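You operate a simulated robot arm through the tools that you are given. There is no shell and no other tool. Be economical: measure what you need, move in short steps, check, and stop when the job is done.

The job below is to be done with a simulated two-armed robot. You get a single attempt, and the scene is never put back.

TASK
Hold the yellow tote on the top of the small table steady with one hand, lift the small yellow lamp out of it with the other and set it down on the top of the small table.

Only the result counts: the job must be done as asked and must still hold three seconds after the hand-in. Knocking over, shifting, dropping, spilling or breaking anything else fails it.

THE ROBOT
Two 7-joint arms with two-finger parallel grippers on one trunk, on a base that drives. Base frame: it is fixed to the floor where the robot stands at the start and does not move with it; the origin is under the middle of the robot, x ahead of it, y to its left, z up; the surface under the hand at the start is at about z = 950. Lengths are in mm, angles in rad, forces in N, time in s.
The left shoulder is at the start at [110, 169, 1486], the right one opposite. With the tool pointing down near the work surface each hand reaches from about 440 to 760 mm from the robot's upright axis, wherever it stands, measured 20 degrees to its own side. Places, roughly: top of the small table [800, -200, 1000]. Payload 1.57 kg a hand.
Tool frame (each hand has its own): the origin (TCP) lies between the finger pads and is the grasp point; the fingertips stand 30 mm ahead of it; z points along the fingers, y is the line along which they close. Largest opening 80 mm; finger width 17, thickness 12; the body of the gripper, 40 by 82 mm, starts 80 mm behind the TCP.
Orientation is told as [roll, pitch, yaw] about the base's x, y, z axes, in that order, counted from this pose: with the fingers straight down and closing along the base's y, the tool's x points along the base's -x, its y along +y and its z along -z.

THE INTERFACE
- The arms move only by the tool servo_tool. It takes "left_motion", "right_motion" or both (then of equal length, played together; a hand with none holds still); each is text: rows parted by semicolons, each of 6 numbers parted by spaces: the shift along the tool's x, y, z in units of 300 mm (1.0 is 300 mm), then the turn, a rotation vector about the tool's x, y, z in units of 60 degrees (1.0 is 60 degrees). In form: dx dy dz wx wy wz; .... A call has 1 to 20 rows; each row is the pose to reach, as a shift and turn from the pose commanded when the call began, along the tool's axes at that moment. "left_jaw" and "right_jaw" are, for a hand that has rows, the opening, from 0 (shut) to 1 (fully open), set as the call begins (left out, the last holds). A call with a number of a shift or a turn outside -1 to 1 is refused whole. Rows are played at 5 a second. More than 50 mm and 0.15 rad between two rows, or a gripper value outside its range, and nothing of the call is played. Where a pose cannot be reached the arm comes as near as it can. A force on the tool above 40 N (or 10 N above the force at the start of the call, whichever is more), or a blocked arm, ends the call early, and 0.2 s more pass. Each finger travels about 72 mm/s and halts on what it meets, pressing with about 39 N; the grip force reading is that of the motor and also rises with nothing between the fingers. The clock runs only during rows and for 0.2 s after the last one: add rows that repeat a pose to give the fingers time. The reply holds the time, the measured pose of the TCP, the force on the tool along the base axes, the opening and the grip force, in the units named above and with some noise, with the torque about the TCP (base axes, N m) and any sound that the robot's microphone picked up, and new pictures: "views" is both (left out), scene, wrist or none (wrist: the cameras of the hands that moved).
- Cameras (640 x 400 px; columns grow to the right, rows downward): "scene" is now at [158.2, 6.6, 1666.6]; the picture's right is [0.11, -0.99, 0.00], its down [-0.76, -0.08, -0.64] and it looks along [0.64, 0.07, -0.77] (base axes); focal length 276 px, centre (320, 200). "left" rides on the left gripper at [72, 7, -122] in its tool frame; the picture's right is [-0.09, 1.00, 0.00], its down [-0.84, -0.08, -0.54] and it looks along [-0.54, -0.05, 0.84] (tool axes); focal length 238 px, centre (320, 200). "right" rides on the right gripper at [72, -7, -122] in its tool frame; the picture's right is [0.09, 1.00, 0.00], its down [-0.84, 0.08, -0.54] and it looks along [-0.54, 0.05, 0.84] (tool axes); focal length 238 px, centre (320, 200). There is no depth. A picture from a camera that has moved, and an enlarged one, comes with that camera's place and axes in the base frame and with its lens.
- slide_trunk(by): slides the trunk up (or, below 0, down) by that many mm; the arms and the scene camera ride with it, the base frame stays. It gives what a move gives, with no picture.
- drive_base(legs): drives the robot by 1 to 6 legs, each [ahead, left, turn to the left] in mm, mm and rad, along the robot's own axes; the way and the turn of a leg run together, so that a leg with both is an arc; at most 1500 mm and 3.142 rad a leg. The arms and the cameras ride along, it lands a little off, and it stops where it bumps. It gives what a move gives, and a new picture of the scene camera.
- pan_tilt(pan, tilt): turns the head with the scene camera to pan (to the left, within 1.501 rad either way) and tilt (down, from -0.506 to 1.204), counted from straight ahead of the robot. It gives what a move gives, and a new picture of the scene camera.
- enlarge(camera, box): a new picture of the part [left, top, right, bottom] of that camera's present view, enlarged. It takes no simulated time.
- finish_job(): hands the job in; it is judged then, once.

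Go step by step. Nothing tells you exact positions but the pictures and the camera data: compare them with the known pose of the tool, close in by small moves and look again before you grip or let go. The budget is 120 turns and 260 pictures, counting those below and the enlarged ones. Unless the task says otherwise, let go and move clear before handing in, and close with one line.

The tools are called after ">>>" as a command line: name --argument value ..., lists and objects as JSON in quotes. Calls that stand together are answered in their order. servo_tool: Moves the arms, as the interface text tells. Its arguments: {"type":"object","properties":{"left_motion":{"type":"string"},"left_jaw":{"type":"number"},"right_motion":{"type":"string"},"right_jaw":{"type":"number"},"views":{"type":"string","enum":["both","scene","wrist","none"]}},"required":[]} The other tools are called the same way: slide_trunk (by) slides the trunk up or down; drive_base (legs) drives the base; pan_tilt (pan, tilt) turns the head that bears the scene camera; enlarge (camera, box) takes an enlarged picture of a part of a camera's view; finish_job () hands the job in.

At the start:

```text
time: 0.0
left_eef_pos: [670.1, 237.3, 1223.6]
left_orientation: [0.0, 0.0, -0.001]
left_ft_force: [0.4, -0.5, -0.6]
left_ft_torque: [0.0, -0.01, 0.0]
left_finger_gap: 79.7
left_finger_force: 0.1
right_eef_pos: [616.6, -303.8, 1185.8]
right_orientation: [0.0, 0.001, -0.002]
right_ft_force: [0.2, 0.1, 0.3]
right_ft_torque: [0.01, 0.01, -0.01]
right_finger_gap: 80.1
right_finger_force: 0.2
trunk travel left (down, up): [-800.0, 90.0]
robot x, y, heading: [-0.7, 1.2, 0.004]
head pan, tilt: [0.108, 0.878]
```

scene: 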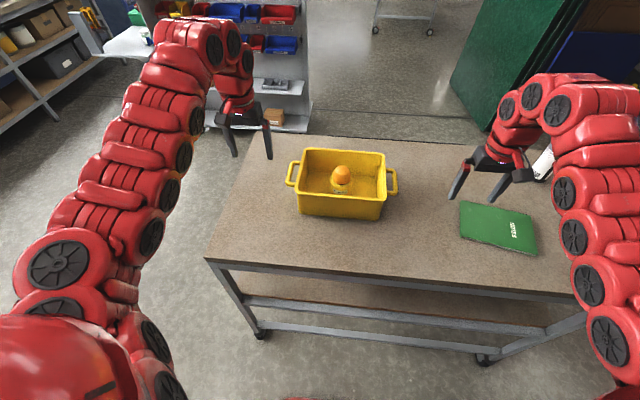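
right: 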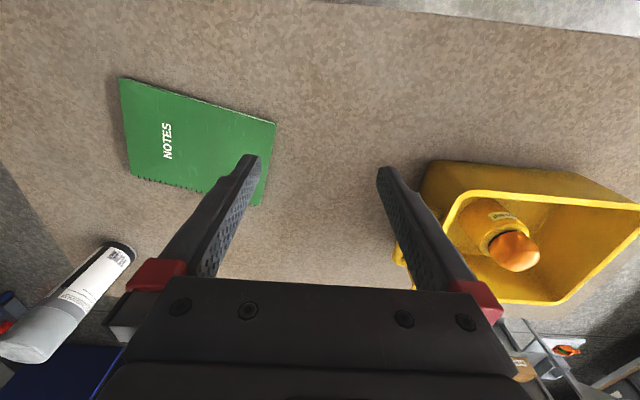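
left: 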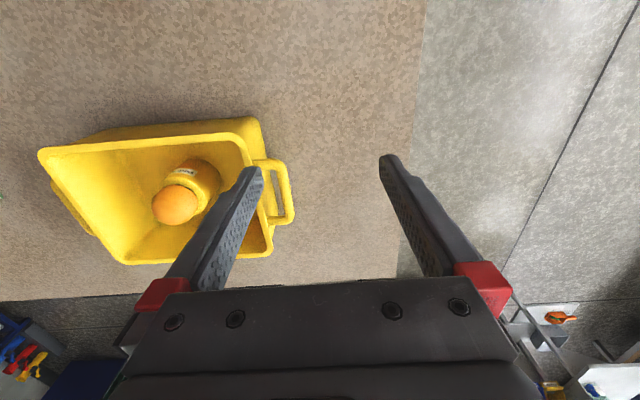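

The yellow tote is ahead on the table with its handles at the left and right ends, and the lamp with its orange dome stands inside. I'll look closer before planning the grips.

>>> enlarge --camera "scene" --box '[270, 130, 414, 220]'

>>> enlarge --camera "left" --box '[20, 100, 340, 300]'

>>> enlarge --camera "right" --box '[360, 120, 640, 320]'

```text
4.44 times, centred on (342, 175) of scene
camera zoom: at [158.2, 6.6, 1666.6], right [0.11, -0.99, 0.0], down [-0.76, -0.08, -0.64], along [0.64, 0.07, -0.77], focal length 1225 px, centre (222, 311)
```

zoom: 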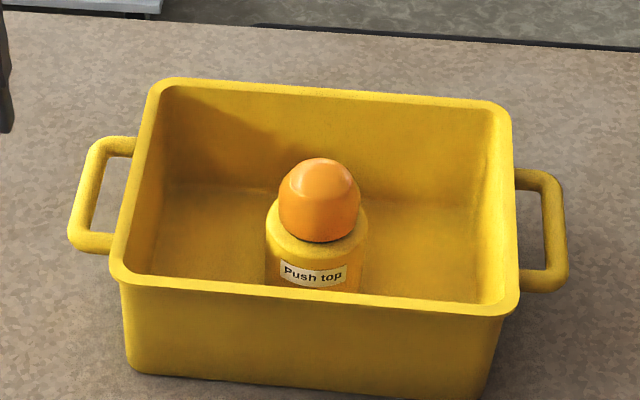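

```text
2.00 times, centred on (180, 200) of left
camera zoom: at [599.6, 242.8, 1345.5], right [0.09, 1.0, 0.0], down [0.84, -0.08, 0.54], along [0.54, -0.05, -0.84], focal length 477 px, centre (600, 200)
```

zoom: 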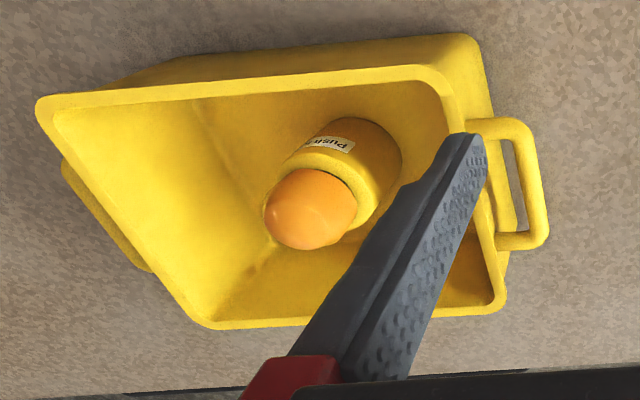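

```text
2.00 times, centred on (500, 220) of right
camera zoom: at [544.6, -310.7, 1309.6], right [-0.09, 1.0, 0.0], down [0.84, 0.08, 0.54], along [0.54, 0.05, -0.84], focal length 477 px, centre (-40, 160)
```

zoom: 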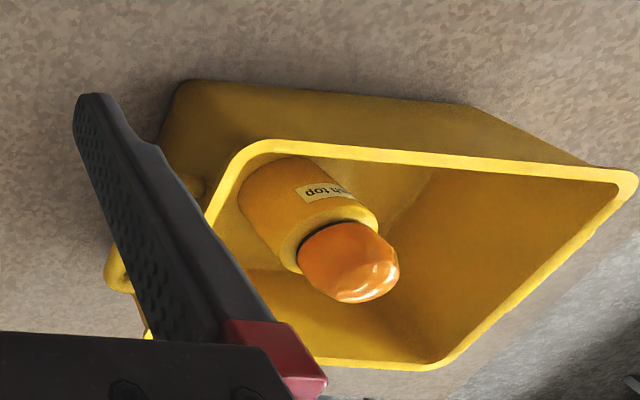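

The tote is about 265 x 200 mm, centred near (797, 0), with its rim at z≈1048. The lamp dome is at about (780, 5, 1048), on a body roughly 75 mm wide. My plan is to drive 100 mm ahead, grip the tote's front rim with the left hand, and grip the lamp body with the right.

>>> drive_base --legs '[[100, 0, 0]]'

```text
time: 1.1
left_eef_pos: [767.5, 237.1, 1224.2]
left_orientation: [0.001, 0.0, -0.001]
left_ft_force: [-0.1, 0.1, -0.3]
left_ft_torque: [0.0, 0.0, 0.0]
left_finger_gap: 80.1
left_finger_force: 0.0
right_eef_pos: [713.6, -304.8, 1186.9]
right_orientation: [0.0, 0.001, 0.001]
right_ft_force: [-0.6, -0.3, -0.4]
right_ft_torque: [-0.03, 0.02, 0.0]
right_finger_gap: 80.1
right_finger_force: 0.1
trunk travel left (down, up): [-800.0, 90.0]
robot x, y, heading: [100.0, 1.0, -0.004]
head pan, tilt: [0.108, 0.878]
camera scene: at [253.9, 6.5, 1666.8], right [0.11, -0.99, 0.0], down [-0.76, -0.08, -0.64], along [0.64, 0.07, -0.77], focal length 276 px, centre (320, 200)
```

scene: 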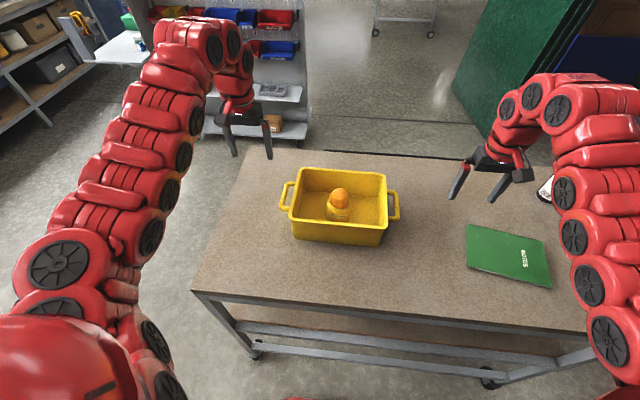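

The drive went well. Next I turn the left hand by -90° yaw and bring it over the front rim, while the right hand moves near the lamp, still high.

>>> servo_tool --left_motion "0.028 -0.024 0 0 0 0.125; 0.057 -0.048 0 0 0 0.25; 0.085 -0.071 0 0 0 0.375; 0.114 -0.095 0 0 0 0.5; 0.142 -0.119 0 0 0 0.625; 0.17 -0.143 0 0 0 0.75; 0.2 -0.166 0 0 0 0.875; 0.227 -0.19 0 0 0 1.0" --right_motion "-0.028 0.1 0 0 0 0; -0.055 0.2 0 0 0 0; -0.083 0.3 0 0 0 0; -0.11 0.4 0 0 0 0; -0.138 0.5 0 0 0 0; -0.165 0.6 0 0 0 0; -0.193 0.7 0 0 0 0; -0.22 0.8 0 0 0 0" --left_jaw 1 --right_jaw 1

```text
time: 2.9
left_eef_pos: [718.5, 180.0, 1218.4]
left_orientation: [-0.006, 0.001, -1.05]
left_ft_force: [-0.5, 0.1, -0.6]
left_ft_torque: [-0.01, -0.03, -0.03]
left_finger_gap: 80.0
left_finger_force: 0.1
left hand out of reach, approached as far as the arm can: row 6, 7, 8
right_eef_pos: [782.5, -65.0, 1186.2]
right_orientation: [-0.001, 0.002, -0.002]
right_ft_force: [0.0, 0.1, -0.8]
right_ft_torque: [-0.03, -0.01, 0.03]
right_finger_gap: 80.3
right_finger_force: 0.0
trunk travel left (down, up): [-800.0, 90.0]
robot x, y, heading: [99.5, -0.1, -0.009]
head pan, tilt: [0.108, 0.878]
camera scene: at [256.1, 7.9, 1666.5], right [0.11, -0.99, 0.0], down [-0.77, -0.08, -0.64], along [0.63, 0.07, -0.77], focal length 276 px, centre (320, 200)
camera right: at [709.3, -71.0, 1309.6], right [-0.09, 1.0, 0.0], down [0.84, 0.08, 0.54], along [0.54, 0.05, -0.84], focal length 238 px, centre (320, 200)
camera left: at [690.5, 244.4, 1340.4], right [0.91, 0.42, -0.01], down [0.35, -0.76, 0.54], along [0.22, -0.49, -0.84], focal length 238 px, centre (320, 200)
```

scene: 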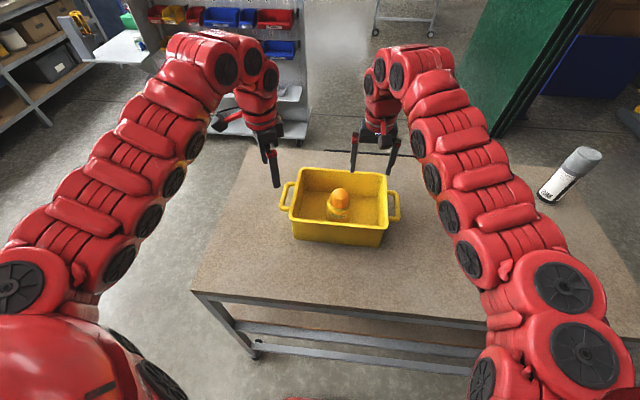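
right: 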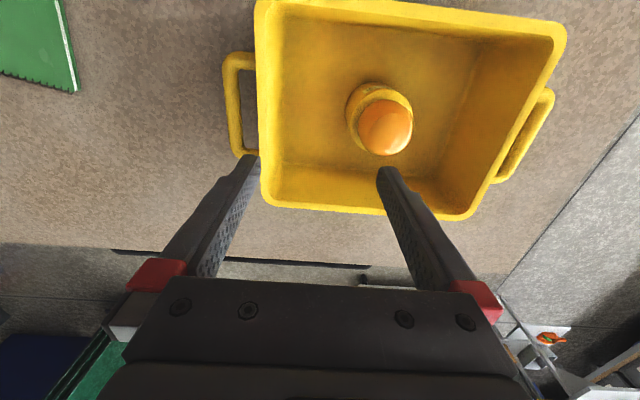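
left: 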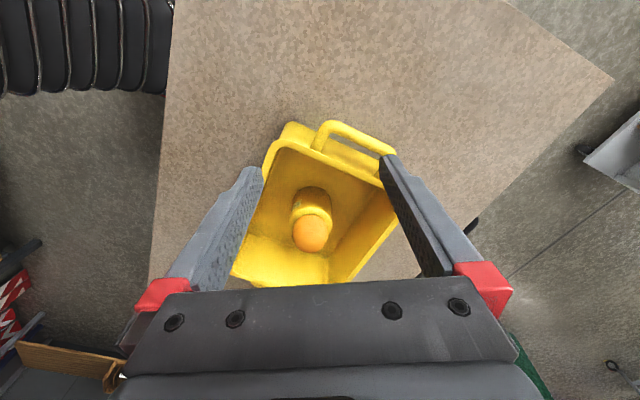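

The left hand can't reach a full -90° turn this close in. I'll go back to zero yaw and take the tote's left handle instead, which lies near (781, 165).

>>> servo_tool --left_motion "-0.023 0.027 0.03 0 0 -0.125; -0.046 0.054 0.06 0 0 -0.25; -0.068 0.081 0.09 0 0 -0.375; -0.091 0.108 0.12 0 0 -0.5; -0.114 0.135 0.15 0 0 -0.625; -0.137 0.162 0.18 0 0 -0.75; -0.16 0.189 0.21 0 0 -0.875; -0.182 0.216 0.243 0 0 -1.0; -0.182 0.216 0.243 0 0 -1.0" --views "wrist"

>>> enlarge --camera "left" --box '[160, 100, 480, 300]'

>>> enlarge --camera "right" --box '[220, 0, 580, 225]'

```text
time: 4.9
left_eef_pos: [801.9, 163.8, 1144.4]
left_orientation: [0.0, -0.001, 0.002]
left_ft_force: [0.4, -0.4, -0.3]
left_ft_torque: [0.02, 0.01, 0.04]
left_finger_gap: 80.0
left_finger_force: 0.0
right_eef_pos: [781.4, -64.6, 1187.0]
right_orientation: [0.0, -0.002, 0.0]
right_ft_force: [0.3, 0.4, -0.2]
right_ft_torque: [-0.02, 0.0, 0.02]
right_finger_gap: 79.9
right_finger_force: 0.1
trunk travel left (down, up): [-800.0, 90.0]
robot x, y, heading: [97.4, -2.1, -0.001]
head pan, tilt: [0.108, 0.878]
camera left: at [731.2, 169.7, 1267.3], right [0.09, 1.0, 0.0], down [0.84, -0.08, 0.54], along [0.54, -0.05, -0.84], focal length 238 px, centre (320, 200)
```

left: 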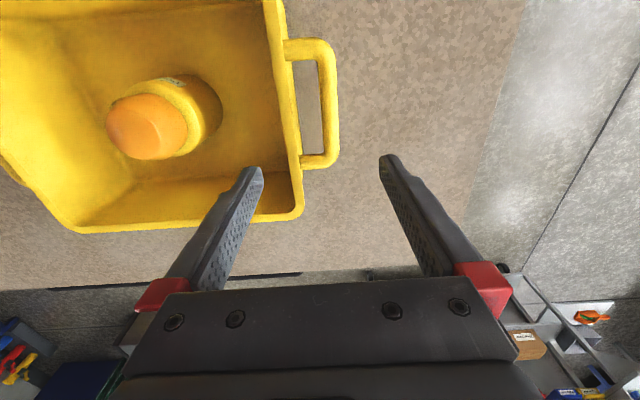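

```text
2.00 times, centred on (320, 200) of left
camera zoom: at [731.2, 169.7, 1267.3], right [0.09, 1.0, 0.0], down [0.84, -0.08, 0.54], along [0.54, -0.05, -0.84], focal length 477 px, centre (320, 200)
```

zoom: 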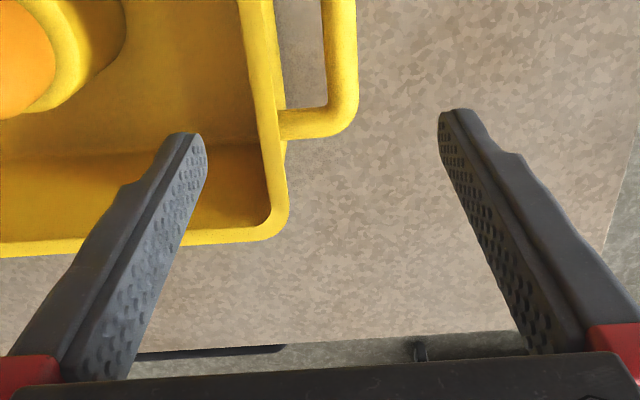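

```text
1.78 times, centred on (400, 112) of right
camera zoom: at [708.2, -71.6, 1309.9], right [-0.09, 1.0, 0.0], down [0.84, 0.08, 0.54], along [0.54, 0.05, -0.84], focal length 424 px, centre (178, 356)
```

zoom: 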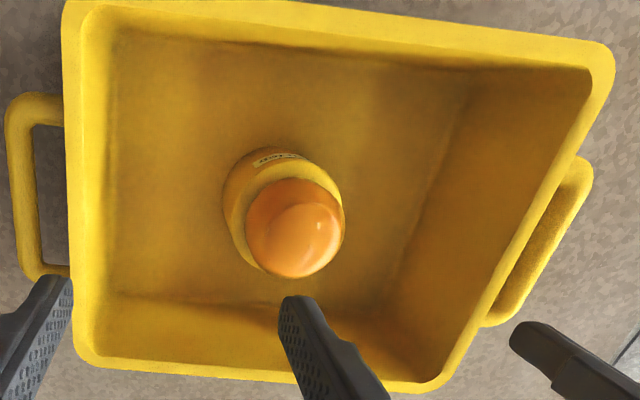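

Rather than thread a finger into the narrow handle slot, I can clamp the wall and the handle bar together, since they span y≈133 to 183. I'll lower the left hand to just above the rim at (781, 158) and centre the right hand over the lamp, then look again.

>>> servo_tool --left_motion "0.035 -0.01 0.08 0 0 0; 0.07 -0.02 0.163 0 0 0; 0.07 -0.02 0.163 0 0 0" --right_motion "0.008 0.12 0 0 0 0; 0.016 0.237 0.06 0 0 0; 0.016 0.237 0.12 0 0 0"

>>> enlarge --camera "right" --box '[200, 20, 440, 220]'

>>> enlarge --camera "left" --box '[220, 0, 460, 200]'

```text
time: 5.7
left_eef_pos: [781.4, 158.1, 1096.8]
left_orientation: [0.003, 0.001, -0.001]
left_ft_force: [0.4, 0.3, 0.2]
left_ft_torque: [0.02, 0.05, 0.0]
left_finger_gap: 79.9
left_finger_force: 0.1
right_eef_pos: [777.7, 3.4, 1150.1]
right_orientation: [0.001, 0.001, -0.001]
right_ft_force: [0.5, -0.7, 0.0]
right_ft_torque: [0.06, 0.02, -0.01]
right_finger_gap: 80.2
right_finger_force: 0.2
trunk travel left (down, up): [-800.0, 90.0]
robot x, y, heading: [95.8, 2.0, -0.002]
head pan, tilt: [0.108, 0.878]
camera scene: at [255.9, 4.4, 1666.5], right [0.11, -0.99, 0.0], down [-0.77, -0.08, -0.64], along [0.63, 0.07, -0.77], focal length 276 px, centre (320, 200)
camera right: at [704.2, -1.5, 1271.9], right [-0.09, 1.0, 0.0], down [0.84, 0.08, 0.54], along [0.54, 0.05, -0.84], focal length 238 px, centre (320, 200)
camera left: at [710.5, 163.6, 1218.9], right [0.09, 1.0, 0.0], down [0.84, -0.08, 0.54], along [0.54, -0.05, -0.84], focal length 238 px, centre (320, 200)
```

scene: 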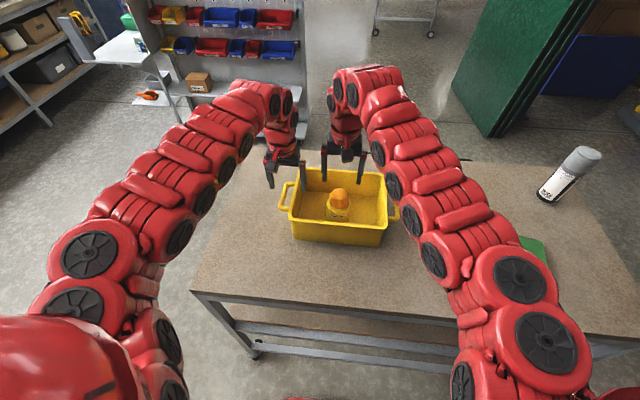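
right: 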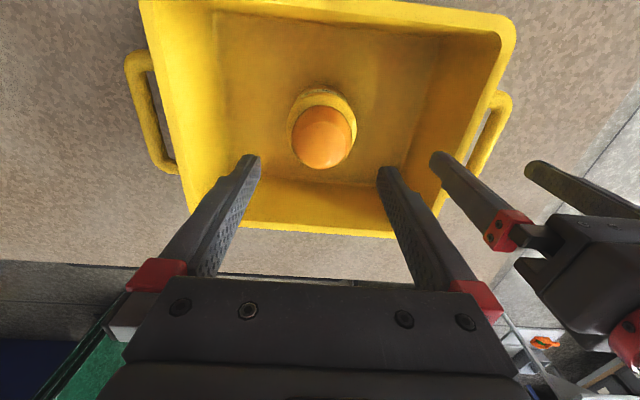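
left: 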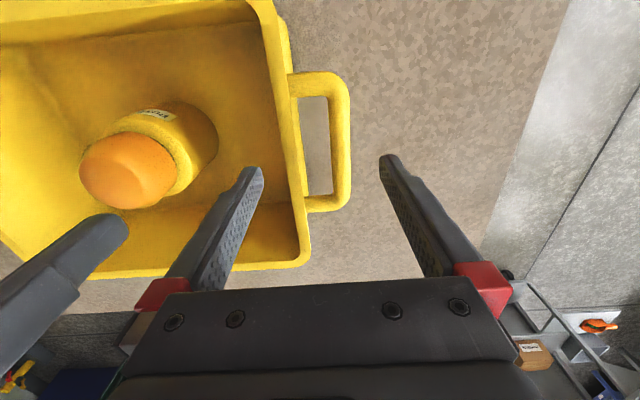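

```text
2.00 times, centred on (320, 120) of right
camera zoom: at [704.2, -1.5, 1271.9], right [-0.09, 1.0, 0.0], down [0.84, 0.08, 0.54], along [0.54, 0.05, -0.84], focal length 477 px, centre (320, 360)
```

zoom: 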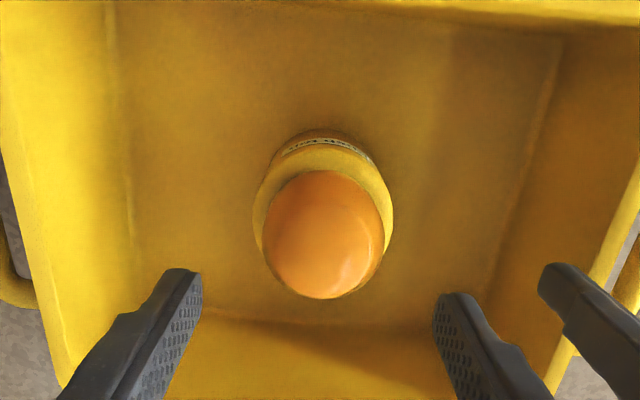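

```text
2.00 times, centred on (340, 100) of left
camera zoom: at [710.5, 163.6, 1218.9], right [0.09, 1.0, 0.0], down [0.84, -0.08, 0.54], along [0.54, -0.05, -0.84], focal length 477 px, centre (280, 400)
```

zoom: 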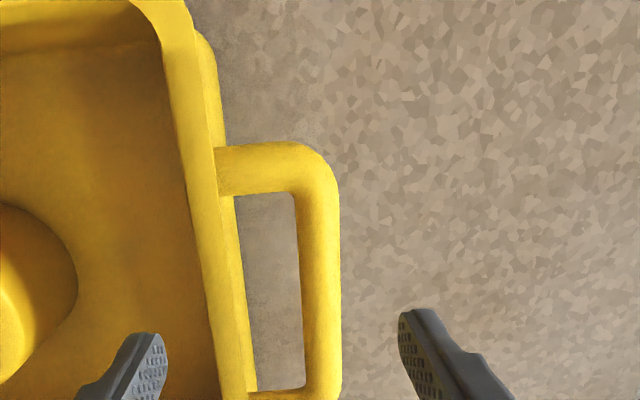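

The clamp span is about y 130 to 182, centred at 156, so there is room on both sides. I'll lower the left hand around the wall and handle and narrow the jaws part way.

>>> servo_tool --left_motion "0 -0.007 0.07 0 0 0; 0 -0.007 0.14 0 0 0; 0 -0.007 0.206 0 0 0; 0 -0.007 0.206 0 0 0" --views "wrist"

>>> servo_tool --left_motion "0 0 0 0 0 0; 0 0 0 0 0 0" --left_jaw 0.76 --views "both"

>>> enlarge --camera "left" --box '[200, 20, 440, 220]'

```text
time: 6.7
left_eef_pos: [780.3, 158.3, 1035.6]
left_orientation: [0.0, 0.0, -0.001]
left_ft_force: [0.3, 0.4, -0.1]
left_ft_torque: [0.01, 0.0, 0.0]
left_finger_gap: 80.2
left_finger_force: 0.0
right_eef_pos: [777.3, 5.6, 1150.9]
right_orientation: [-0.001, 0.001, -0.001]
right_ft_force: [0.7, -0.6, 0.8]
right_ft_torque: [0.0, 0.02, -0.03]
right_finger_gap: 79.9
right_finger_force: 0.1
trunk travel left (down, up): [-800.0, 90.0]
robot x, y, heading: [96.0, -3.4, 0.0]
head pan, tilt: [0.108, 0.878]
camera left: at [708.8, 162.7, 1157.3], right [0.09, 1.0, 0.0], down [0.84, -0.08, 0.54], along [0.54, -0.05, -0.84], focal length 238 px, centre (320, 200)
```

left: 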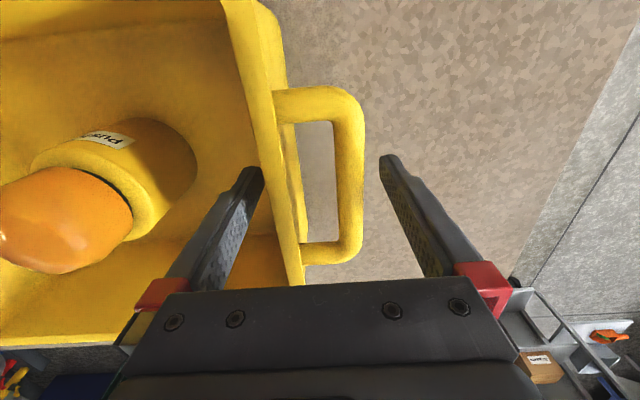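

```text
time: 7.3
left_eef_pos: [779.6, 158.2, 1034.7]
left_orientation: [0.0, -0.001, -0.001]
left_ft_force: [-0.1, -0.4, 0.8]
left_ft_torque: [0.03, 0.01, 0.04]
left_finger_gap: 60.6
left_finger_force: 0.0
right_eef_pos: [777.0, 6.0, 1150.7]
right_orientation: [-0.001, -0.001, 0.001]
right_ft_force: [0.3, -0.7, 0.4]
right_ft_torque: [0.03, 0.0, 0.0]
right_finger_gap: 80.0
right_finger_force: 0.0
trunk travel left (down, up): [-800.0, 90.0]
robot x, y, heading: [91.3, 4.0, 0.002]
head pan, tilt: [0.108, 0.878]
camera scene: at [255.3, 6.5, 1666.6], right [0.11, -0.99, 0.0], down [-0.76, -0.08, -0.64], along [0.64, 0.07, -0.77], focal length 276 px, centre (320, 200)
camera left: at [708.7, 162.7, 1157.2], right [0.09, 1.0, 0.0], down [0.84, -0.08, 0.54], along [0.54, -0.05, -0.84], focal length 238 px, centre (320, 200)
```

scene: 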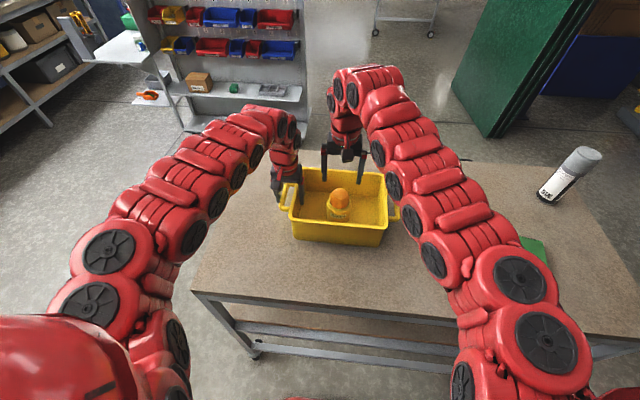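
left: 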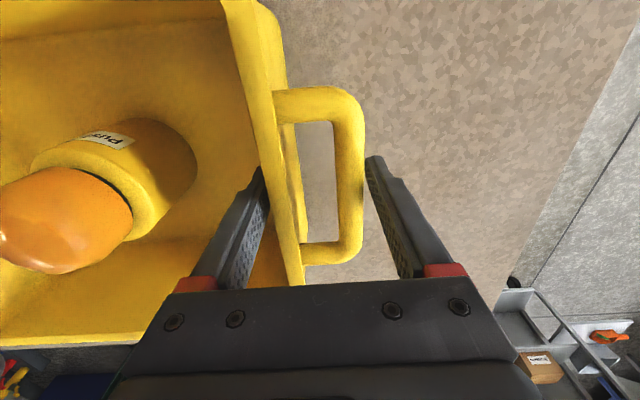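

```text
2.00 times, centred on (320, 120) of left
camera zoom: at [708.7, 162.7, 1157.2], right [0.09, 1.0, 0.0], down [0.84, -0.08, 0.54], along [0.54, -0.05, -0.84], focal length 477 px, centre (320, 360)
```

zoom: 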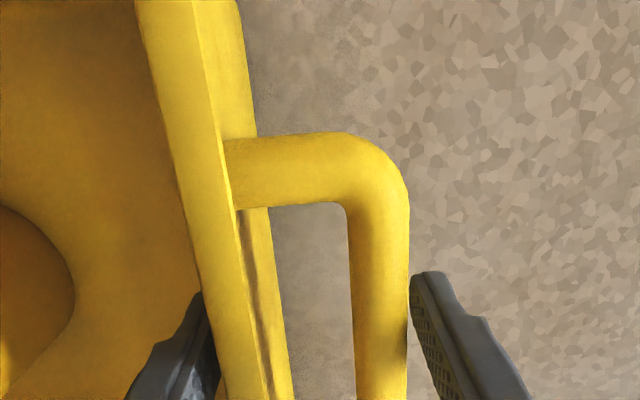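

The inner finger is almost touching the wall while the outer one has about 6 mm left. I'll shift 3 mm to the right to centre the jaws and close.

>>> servo_tool --left_motion "0 -0.01 0 0 0 0; 0 -0.01 0 0 0 0" --views "none"

>>> servo_tool --left_motion "0 0 0 0 0 0; 0 0 0 0 0 0; 0 0 0 0 0 0" --left_jaw 0.5 --views "both"

```text
time: 7.9
left_eef_pos: [781.4, 154.2, 1034.9]
left_orientation: [0.001, 0.001, 0.001]
left_ft_force: [0.1, 0.2, 0.6]
left_ft_torque: [-0.06, 0.0, 0.0]
left_finger_gap: 60.7
left_finger_force: 0.1
right_eef_pos: [776.4, 6.2, 1149.3]
right_orientation: [0.0, 0.001, 0.001]
right_ft_force: [-0.1, -0.2, 0.0]
right_ft_torque: [0.01, -0.03, 0.01]
right_finger_gap: 80.1
right_finger_force: 0.1
trunk travel left (down, up): [-800.0, 90.0]
robot x, y, heading: [98.4, -1.0, -0.002]
head pan, tilt: [0.108, 0.878]
```

```text
time: 8.7
left_eef_pos: [779.7, 155.3, 1035.9]
left_orientation: [-0.001, 0.0, -0.001]
left_ft_force: [0.3, 2.8, 1.0]
left_ft_torque: [0.08, 0.21, -0.03]
left_finger_gap: 48.7
left_finger_force: 38.6
right_eef_pos: [776.9, 7.7, 1149.1]
right_orientation: [0.0, 0.0, -0.001]
right_ft_force: [0.2, -0.2, -0.8]
right_ft_torque: [-0.01, -0.01, 0.0]
right_finger_gap: 80.0
right_finger_force: 0.1
trunk travel left (down, up): [-800.0, 90.0]
robot x, y, heading: [96.4, -0.0, -0.0]
head pan, tilt: [0.108, 0.878]
camera scene: at [255.2, 7.1, 1666.6], right [0.11, -0.99, 0.0], down [-0.76, -0.08, -0.64], along [0.64, 0.07, -0.77], focal length 276 px, centre (320, 200)
camera left: at [709.0, 160.3, 1157.3], right [0.09, 1.0, 0.0], down [0.84, -0.08, 0.54], along [0.54, -0.05, -0.84], focal length 238 px, centre (320, 200)
```

scene: 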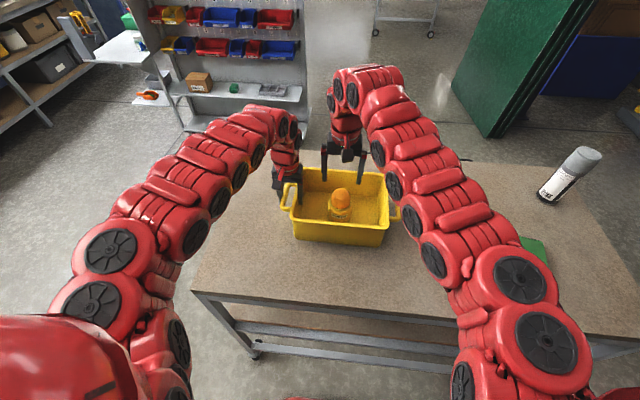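
left: 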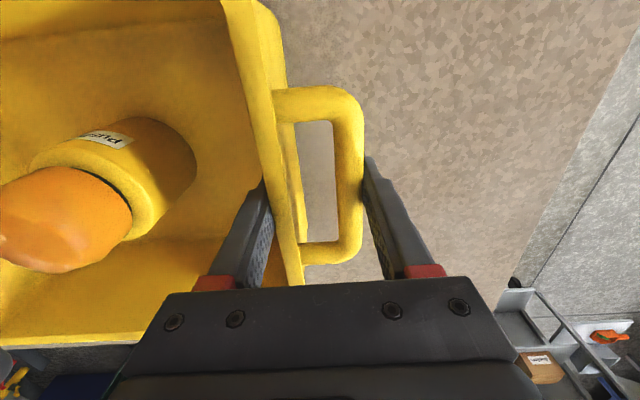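

The tote is held at the left end and hasn't noticeably moved. Now I lower the right hand so its fingertips sit beside the dome, just above the body's shoulder, and check the centring.

>>> servo_tool --right_motion "0 0 0.09 0 0 0; 0 0 0.18 0 0 0; 0 0 0.267 0 0 0; 0 0 0.267 0 0 0" --views "wrist"

>>> enlarge --camera "right" --box '[220, 60, 420, 260]'

```text
time: 9.7
left_eef_pos: [780.4, 154.3, 1034.6]
left_orientation: [0.0, -0.001, -0.001]
left_ft_force: [-0.5, 2.1, -0.3]
left_ft_torque: [0.04, -0.04, -0.1]
left_finger_gap: 48.5
left_finger_force: 38.7
right_eef_pos: [774.8, 8.0, 1070.6]
right_orientation: [0.001, 0.0, 0.001]
right_ft_force: [0.3, -1.1, -0.4]
right_ft_torque: [0.01, -0.02, 0.03]
right_finger_gap: 80.1
right_finger_force: 0.0
trunk travel left (down, up): [-800.0, 90.0]
robot x, y, heading: [94.3, 3.8, 0.004]
head pan, tilt: [0.108, 0.878]
camera right: at [701.8, 1.5, 1193.0], right [-0.09, 1.0, 0.0], down [0.84, 0.08, 0.54], along [0.54, 0.05, -0.84], focal length 238 px, centre (320, 200)
```

right: 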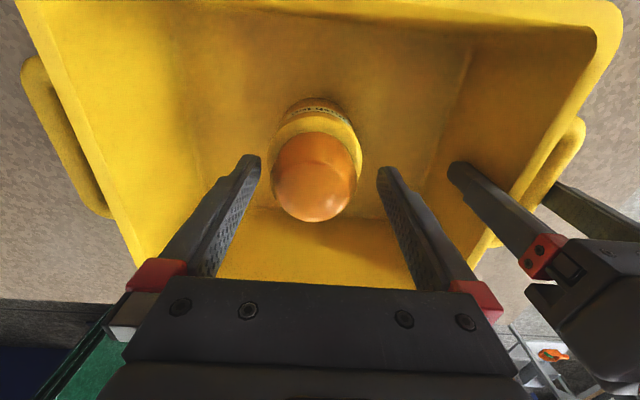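

```text
2.00 times, centred on (320, 160) of right
camera zoom: at [701.8, 1.5, 1193.0], right [-0.09, 1.0, 0.0], down [0.84, 0.08, 0.54], along [0.54, 0.05, -0.84], focal length 477 px, centre (320, 280)
```

zoom: 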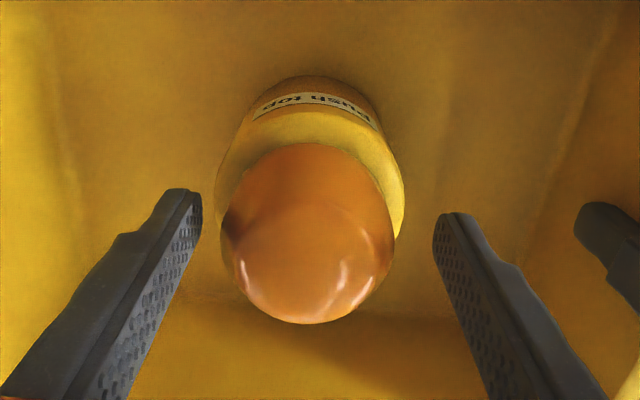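

The finger-pad midpoint projects about 11 zoomed pixels right of the lamp's centre, so the hand sits roughly 4 mm too far left in y; x is aligned. I'll shift by -4 mm and check again.

>>> servo_tool --right_motion "0 -0.014 0 0 0 0; 0 -0.014 0 0 0 0" --views "none"

>>> enlarge --camera "right" --box '[220, 60, 420, 260]'

```text
time: 10.3
left_eef_pos: [779.9, 153.6, 1034.9]
left_orientation: [-0.001, -0.001, 0.001]
left_ft_force: [0.2, 1.4, 1.1]
left_ft_torque: [0.05, -0.05, -0.04]
left_finger_gap: 48.4
left_finger_force: 39.1
right_eef_pos: [774.8, 2.4, 1070.1]
right_orientation: [-0.002, -0.001, 0.0]
right_ft_force: [-0.5, 0.6, 0.3]
right_ft_torque: [-0.03, 0.0, 0.0]
right_finger_gap: 80.0
right_finger_force: 0.1
trunk travel left (down, up): [-800.0, 90.0]
robot x, y, heading: [97.5, 0.8, -0.006]
head pan, tilt: [0.108, 0.878]
```

```text
2.00 times, centred on (320, 160) of right
camera zoom: at [702.3, -3.8, 1193.1], right [-0.09, 1.0, 0.0], down [0.84, 0.08, 0.54], along [0.54, 0.05, -0.84], focal length 477 px, centre (320, 280)
```

zoom: 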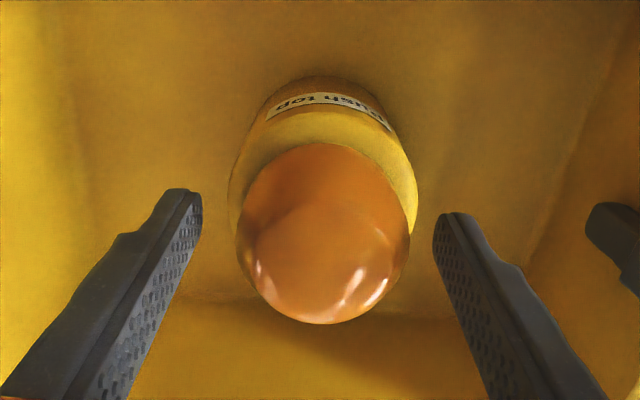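

The body's edges now centre within about 1 mm of the jaw's midline. I'll ease the fingertips past the shoulder.

>>> servo_tool --right_motion "0 0.002 0.02 0 0 0; 0 0.002 0.04 0 0 0; 0 0.002 0.06 0 0 0; 0 0.002 0.08 0 0 0" --views "none"

>>> enlarge --camera "right" --box '[220, 60, 420, 260]'

```text
time: 11.3
left_eef_pos: [780.7, 155.2, 1035.4]
left_orientation: [0.0, -0.001, 0.0]
left_ft_force: [-0.1, 0.0, 0.0]
left_ft_torque: [-0.01, -0.04, -0.21]
left_finger_gap: 48.6
left_finger_force: 39.4
right_eef_pos: [775.7, 2.4, 1046.2]
right_orientation: [0.0, 0.0, -0.003]
right_ft_force: [-0.2, -0.5, -0.1]
right_ft_torque: [0.0, 0.02, 0.0]
right_finger_gap: 80.1
right_finger_force: 0.1
trunk travel left (down, up): [-800.0, 90.0]
robot x, y, heading: [98.2, -4.2, 0.003]
head pan, tilt: [0.108, 0.878]
```

```text
2.00 times, centred on (320, 160) of right
camera zoom: at [702.7, -4.1, 1168.6], right [-0.09, 1.0, 0.0], down [0.84, 0.08, 0.54], along [0.54, 0.05, -0.84], focal length 477 px, centre (320, 280)
```

zoom: 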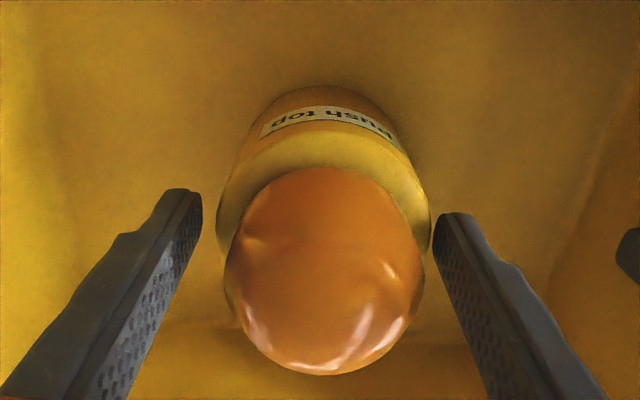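

The right fingertip is nearly touching the body, so I'll shift +1.2 mm to centre it. Then I'll descend with the pads alongside the body, keeping the palm clear of the push-top dome.

>>> servo_tool --right_motion "0 0.004 0 0 0 0; 0 0.004 0.02 0 0 0; 0 0.004 0.04 0 0 0; 0 0.004 0.065 0 0 0; 0 0.004 0.09 0 0 0; 0 0.004 0.09 0 0 0" --views "wrist"

>>> enlarge --camera "right" --box '[220, 60, 420, 260]'

>>> enlarge --camera "scene" --box '[270, 150, 414, 250]'

```text
time: 12.7
left_eef_pos: [780.8, 154.9, 1034.2]
left_orientation: [0.0, 0.0, -0.002]
left_ft_force: [-1.3, -0.1, 0.9]
left_ft_torque: [0.05, 0.02, -0.23]
left_finger_gap: 48.7
left_finger_force: 39.1
right_eef_pos: [777.7, 3.7, 1018.9]
right_orientation: [0.0, 0.0, 0.001]
right_ft_force: [0.0, 0.6, -0.7]
right_ft_torque: [-0.02, 0.01, 0.01]
right_finger_gap: 80.1
right_finger_force: 0.0
trunk travel left (down, up): [-800.0, 90.0]
robot x, y, heading: [100.3, -1.1, -0.0]
head pan, tilt: [0.108, 0.878]
camera right: at [703.6, -2.6, 1142.2], right [-0.09, 1.0, 0.0], down [0.84, 0.08, 0.54], along [0.54, 0.05, -0.84], focal length 238 px, centre (320, 200)
```

right: 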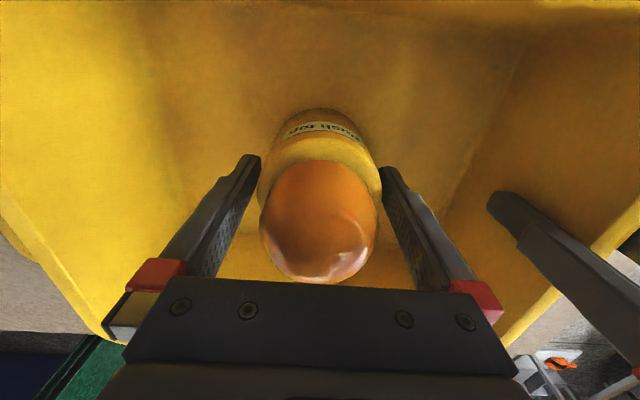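

```text
2.00 times, centred on (320, 160) of right
camera zoom: at [703.6, -2.6, 1142.2], right [-0.09, 1.0, 0.0], down [0.84, 0.08, 0.54], along [0.54, 0.05, -0.84], focal length 477 px, centre (320, 280)
```

zoom: 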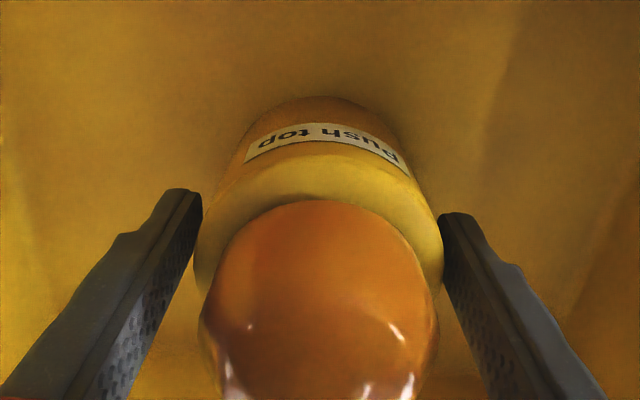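

```text
4.00 times, centred on (342, 200) of scene
camera zoom: at [255.2, 6.8, 1666.6], right [0.11, -0.99, 0.0], down [-0.76, -0.08, -0.64], along [0.64, 0.07, -0.77], focal length 1102 px, centre (232, 200)
```

zoom: 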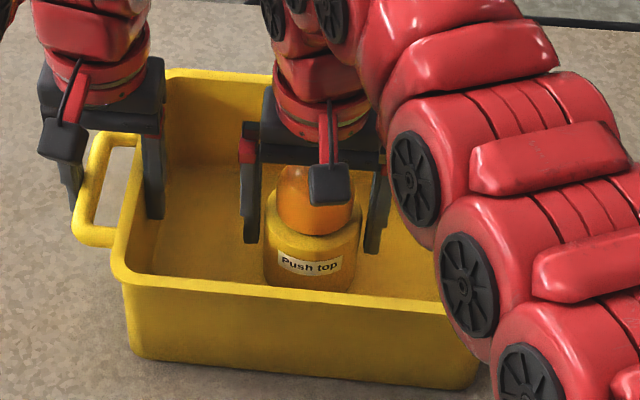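

The fingers straddle the body evenly with no contact force. I'll go 8 mm lower for a better pad overlap, then close.

>>> servo_tool --right_motion "0 0 0.014 0 0 0; 0 0 0.027 0 0 0; 0 0 0.027 0 0 0" --views "none"

>>> servo_tool --right_motion "0 0 0 0 0 0; 0 0 0 0 0 0; 0 0 0 0 0 0" --right_jaw 0.8 --views "wrist"

```text
time: 13.5
left_eef_pos: [780.5, 155.5, 1034.6]
left_orientation: [0.001, -0.001, -0.002]
left_ft_force: [-1.2, 1.0, -0.2]
left_ft_torque: [-0.03, 0.02, -0.16]
left_finger_gap: 48.3
left_finger_force: 39.2
right_eef_pos: [775.9, 4.2, 1012.0]
right_orientation: [0.0, 0.002, 0.0]
right_ft_force: [-0.3, -0.5, -1.3]
right_ft_torque: [0.01, 0.01, -0.01]
right_finger_gap: 80.1
right_finger_force: 0.0
trunk travel left (down, up): [-800.0, 90.0]
robot x, y, heading: [97.6, 1.5, 0.003]
head pan, tilt: [0.108, 0.878]
```

```text
time: 14.3
left_eef_pos: [780.0, 153.9, 1035.3]
left_orientation: [-0.001, 0.002, 0.001]
left_ft_force: [-2.4, 0.8, -0.2]
left_ft_torque: [0.0, -0.05, -0.21]
left_finger_gap: 48.5
left_finger_force: 39.3
right_eef_pos: [776.2, 3.4, 1010.8]
right_orientation: [0.002, 0.001, 0.0]
right_ft_force: [-0.2, -0.8, 0.2]
right_ft_torque: [-0.04, -0.06, 0.0]
right_finger_gap: 73.4
right_finger_force: 39.1
trunk travel left (down, up): [-800.0, 90.0]
robot x, y, heading: [95.9, 3.1, 0.002]
head pan, tilt: [0.108, 0.878]
camera right: at [703.7, -2.4, 1134.2], right [-0.09, 1.0, 0.0], down [0.84, 0.08, 0.54], along [0.54, 0.05, -0.84], focal length 238 px, centre (320, 200)
```

right: 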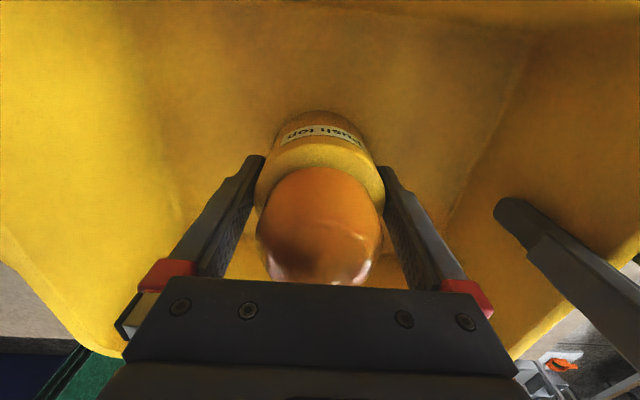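

The lamp body is gripped at 73 mm with 39 N. Now I lift it straight up by 135 mm.

>>> servo_tool --right_motion "0 0 -0.02 0 0 0; 0 0 -0.06 0 0 0; 0 0 -0.12 0 0 0; 0 0 -0.2 0 0 0; 0 0 -0.28 0 0 0; 0 0 -0.36 0 0 0; 0 0 -0.45 0 0 0; 0 0 -0.45 0 0 0" --views "both"

>>> enlarge --camera "scene" --box '[270, 120, 414, 250]'

```text
time: 16.1
left_eef_pos: [781.3, 153.8, 1035.2]
left_orientation: [0.0, -0.001, 0.001]
left_ft_force: [-1.9, 0.5, 0.9]
left_ft_torque: [-0.01, 0.04, -0.11]
left_finger_gap: 48.8
left_finger_force: 39.2
right_eef_pos: [773.4, 5.8, 1147.2]
right_orientation: [0.0, -0.001, -0.001]
right_ft_force: [0.3, 0.0, -2.6]
right_ft_torque: [-0.01, 0.02, 0.02]
right_finger_gap: 73.3
right_finger_force: 39.6
trunk travel left (down, up): [-800.0, 90.0]
robot x, y, heading: [94.8, 2.4, -0.0]
head pan, tilt: [0.108, 0.878]
camera scene: at [255.3, 6.7, 1666.6], right [0.11, -0.99, 0.0], down [-0.76, -0.08, -0.64], along [0.64, 0.07, -0.77], focal length 276 px, centre (320, 200)
camera right: at [700.7, -2.5, 1269.7], right [-0.09, 1.0, 0.0], down [0.84, 0.08, 0.54], along [0.54, 0.05, -0.84], focal length 238 px, centre (320, 200)
```

scene: 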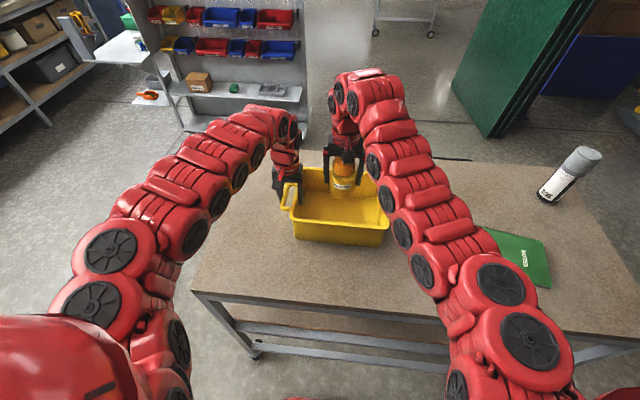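
right: 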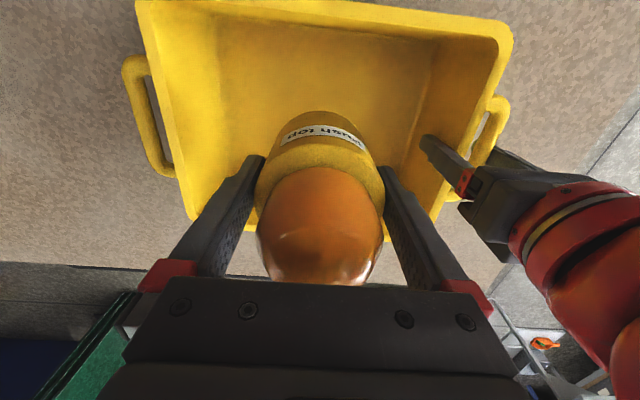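

```text
3.08 times, centred on (342, 185) of scene
camera zoom: at [255.3, 6.7, 1666.6], right [0.11, -0.99, 0.0], down [-0.76, -0.08, -0.64], along [0.64, 0.07, -0.77], focal length 848 px, centre (252, 246)
```

zoom: 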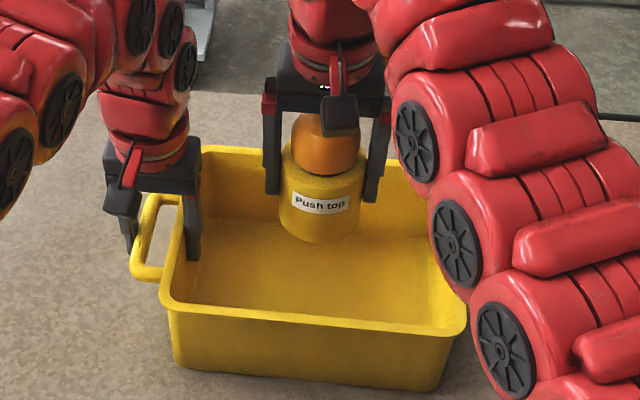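

The lamp is out and well above the rim, and the tote stayed put. Next I carry it sideways to the free table patch near (765, -258), between the tote and the notebook.

>>> servo_tool --right_motion "0 -0.05 -0.02 0 0 0; 0 -0.15 -0.04 0 0 0; 0 -0.27 -0.04 0 0 0; 0.01 -0.4 -0.04 0 0 0; 0.02 -0.53 -0.04 0 0 0; 0.03 -0.66 -0.04 0 0 0; 0.03 -0.78 -0.04 0 0 0; 0.03 -0.88 -0.04 0 0 0; 0.03 -0.88 -0.04 0 0 0" --views "both"

```text
time: 18.1
left_eef_pos: [780.9, 154.0, 1035.5]
left_orientation: [0.0, -0.001, 0.002]
left_ft_force: [-0.2, -0.1, 0.7]
left_ft_torque: [0.16, 0.04, 0.1]
left_finger_gap: 48.3
left_finger_force: 38.9
right_eef_pos: [767.0, -259.6, 1158.5]
right_orientation: [-0.001, -0.001, 0.0]
right_ft_force: [0.8, -0.2, -1.7]
right_ft_torque: [-0.01, 0.03, 0.0]
right_finger_gap: 73.4
right_finger_force: 38.7
trunk travel left (down, up): [-800.0, 90.0]
robot x, y, heading: [100.8, 2.5, -0.002]
head pan, tilt: [0.108, 0.878]
camera scene: at [255.5, 6.3, 1666.6], right [0.11, -0.99, 0.0], down [-0.76, -0.08, -0.64], along [0.64, 0.07, -0.77], focal length 276 px, centre (320, 200)
camera right: at [694.0, -266.7, 1281.0], right [-0.09, 1.0, 0.0], down [0.84, 0.08, 0.54], along [0.54, 0.05, -0.84], focal length 238 px, centre (320, 200)
```

scene: 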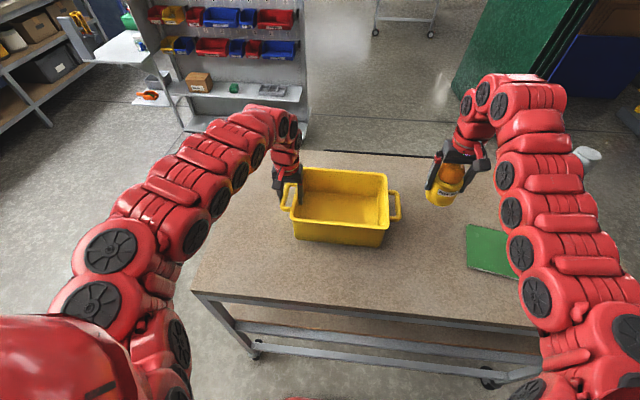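
right: 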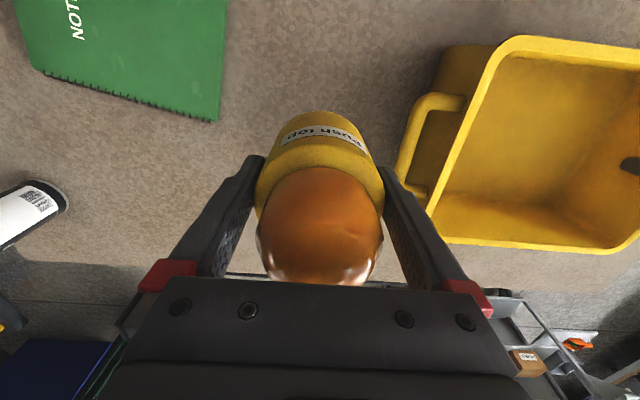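

The patch below is clear of the notebook and the tote. I'll descend to just above the table, then feel for contact.

>>> servo_tool --right_motion "0 0 0.1 0 0 0; 0 0 0.2 0 0 0; 0 0 0.3 0 0 0; 0 0 0.38 0 0 0; 0 0 0.44 0 0 0; 0 0 0.47 0 0 0; 0 0 0.47 0 0 0" --views "both"

>>> enlarge --camera "scene" --box '[380, 140, 540, 260]'

```text
time: 19.7
left_eef_pos: [780.7, 153.9, 1034.6]
left_orientation: [0.001, 0.0, 0.0]
left_ft_force: [-0.4, -0.8, 1.0]
left_ft_torque: [-0.06, -0.04, -0.17]
left_finger_gap: 48.9
left_finger_force: 39.0
right_eef_pos: [769.0, -260.3, 1017.8]
right_orientation: [0.0, -0.001, 0.001]
right_ft_force: [0.0, 0.9, -2.6]
right_ft_torque: [0.02, 0.03, 0.01]
right_finger_gap: 73.6
right_finger_force: 38.9
trunk travel left (down, up): [-800.0, 90.0]
robot x, y, heading: [94.2, 1.6, 0.0]
head pan, tilt: [0.108, 0.878]
camera scene: at [255.5, 6.1, 1666.6], right [0.11, -0.99, 0.0], down [-0.76, -0.08, -0.64], along [0.64, 0.07, -0.77], focal length 276 px, centre (320, 200)
camera right: at [694.5, -266.4, 1140.5], right [-0.09, 1.0, 0.0], down [0.84, 0.08, 0.54], along [0.54, 0.05, -0.84], focal length 238 px, centre (320, 200)
```

scene: 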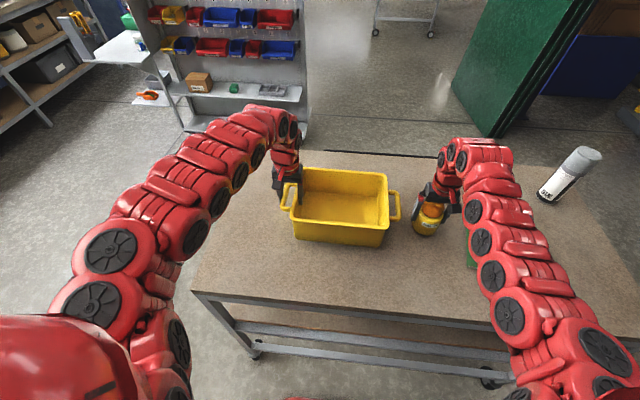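
right: 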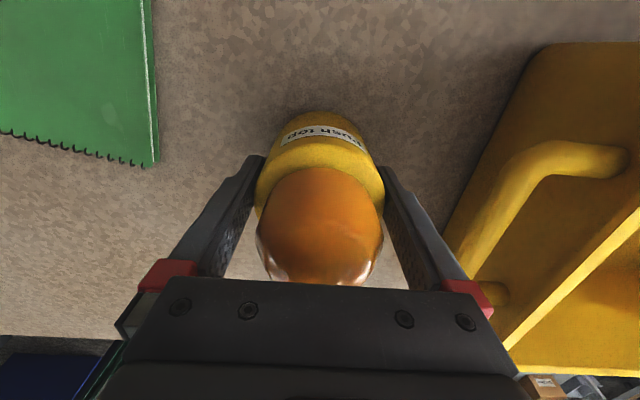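

```text
3.33 times, centred on (460, 200) of scene
camera zoom: at [255.5, 6.1, 1666.6], right [0.11, -0.99, 0.0], down [-0.76, -0.08, -0.64], along [0.64, 0.07, -0.77], focal length 919 px, centre (-147, 200)
```

zoom: 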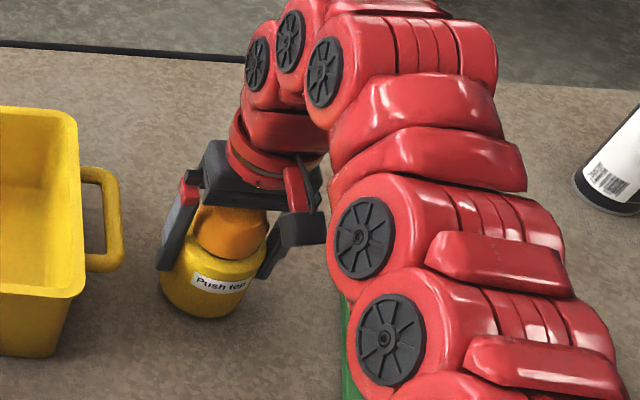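

The lamp is just above the table. I'll creep down in small steps, watching the force.

>>> servo_tool --right_motion "0 0 0.007 0 0 0; 0 0 0.013 0 0 0; 0 0 0.02 0 0 0; 0 0 0.02 0 0 0" --views "none"

>>> servo_tool --right_motion "0 0 0.005 0 0 0; 0 0 0.01 0 0 0; 0 0 0.01 0 0 0" --views "none"

>>> enlarge --camera "scene" --box '[380, 140, 540, 260]'

```text
time: 20.7
left_eef_pos: [779.9, 153.9, 1034.8]
left_orientation: [0.0, 0.0, 0.0]
left_ft_force: [0.2, -0.9, 1.6]
left_ft_torque: [-0.07, -0.05, -0.17]
left_finger_gap: 49.0
left_finger_force: 38.7
right_eef_pos: [767.3, -260.7, 1012.2]
right_orientation: [-0.001, 0.0, 0.002]
right_ft_force: [0.9, 0.6, -2.7]
right_ft_torque: [0.01, 0.04, 0.0]
right_finger_gap: 73.8
right_finger_force: 38.9
trunk travel left (down, up): [-800.0, 90.0]
robot x, y, heading: [98.3, 0.2, -0.002]
head pan, tilt: [0.108, 0.878]
```

```text
time: 21.5
left_eef_pos: [781.3, 154.9, 1035.2]
left_orientation: [0.0, 0.001, 0.0]
left_ft_force: [0.3, -1.4, 0.7]
left_ft_torque: [-0.05, -0.01, -0.13]
left_finger_gap: 48.6
left_finger_force: 38.7
right_eef_pos: [766.9, -260.3, 1009.2]
right_orientation: [0.001, 0.0, -0.001]
right_ft_force: [-0.6, -0.2, -2.3]
right_ft_torque: [0.02, 0.03, 0.01]
right_finger_gap: 73.6
right_finger_force: 39.1
trunk travel left (down, up): [-800.0, 90.0]
robot x, y, heading: [96.3, -1.0, -0.002]
head pan, tilt: [0.108, 0.878]
```

```text
3.33 times, centred on (460, 200) of scene
camera zoom: at [255.5, 6.1, 1666.6], right [0.11, -0.99, 0.0], down [-0.76, -0.08, -0.64], along [0.64, 0.07, -0.77], focal length 919 px, centre (-147, 200)
```

zoom: 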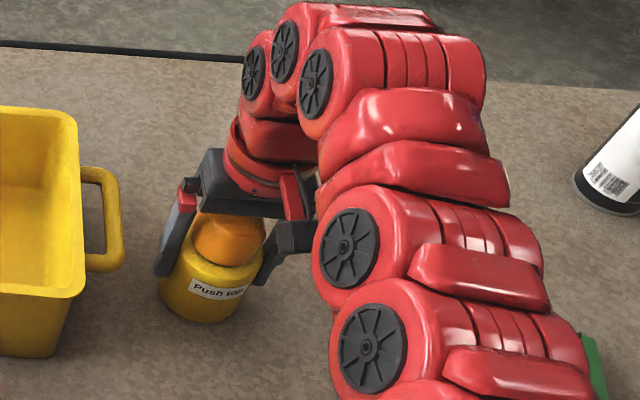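

There is no contact yet, so I'll continue down gently.

>>> servo_tool --right_motion "0 0 0.004 0 0 0; 0 0 0.008 0 0 0; 0 0 0.012 0 0 0; 0 0 0.012 0 0 0" --views "none"

```text
time: 22.5
left_eef_pos: [779.5, 153.7, 1036.7]
left_orientation: [0.002, -0.001, -0.001]
left_ft_force: [0.4, -0.5, -0.5]
left_ft_torque: [0.66, 0.0, -0.01]
left_finger_gap: 48.6
left_finger_force: 39.0
right_eef_pos: [767.4, -260.3, 1007.6]
right_orientation: [-0.002, -0.007, -0.001]
right_ft_force: [4.7, -3.3, 20.3]
right_ft_torque: [0.13, 0.34, 0.05]
right_finger_gap: 73.6
right_finger_force: 38.5
trunk travel left (down, up): [-800.0, 90.0]
robot x, y, heading: [97.4, 2.2, -0.003]
head pan, tilt: [0.108, 0.878]
```

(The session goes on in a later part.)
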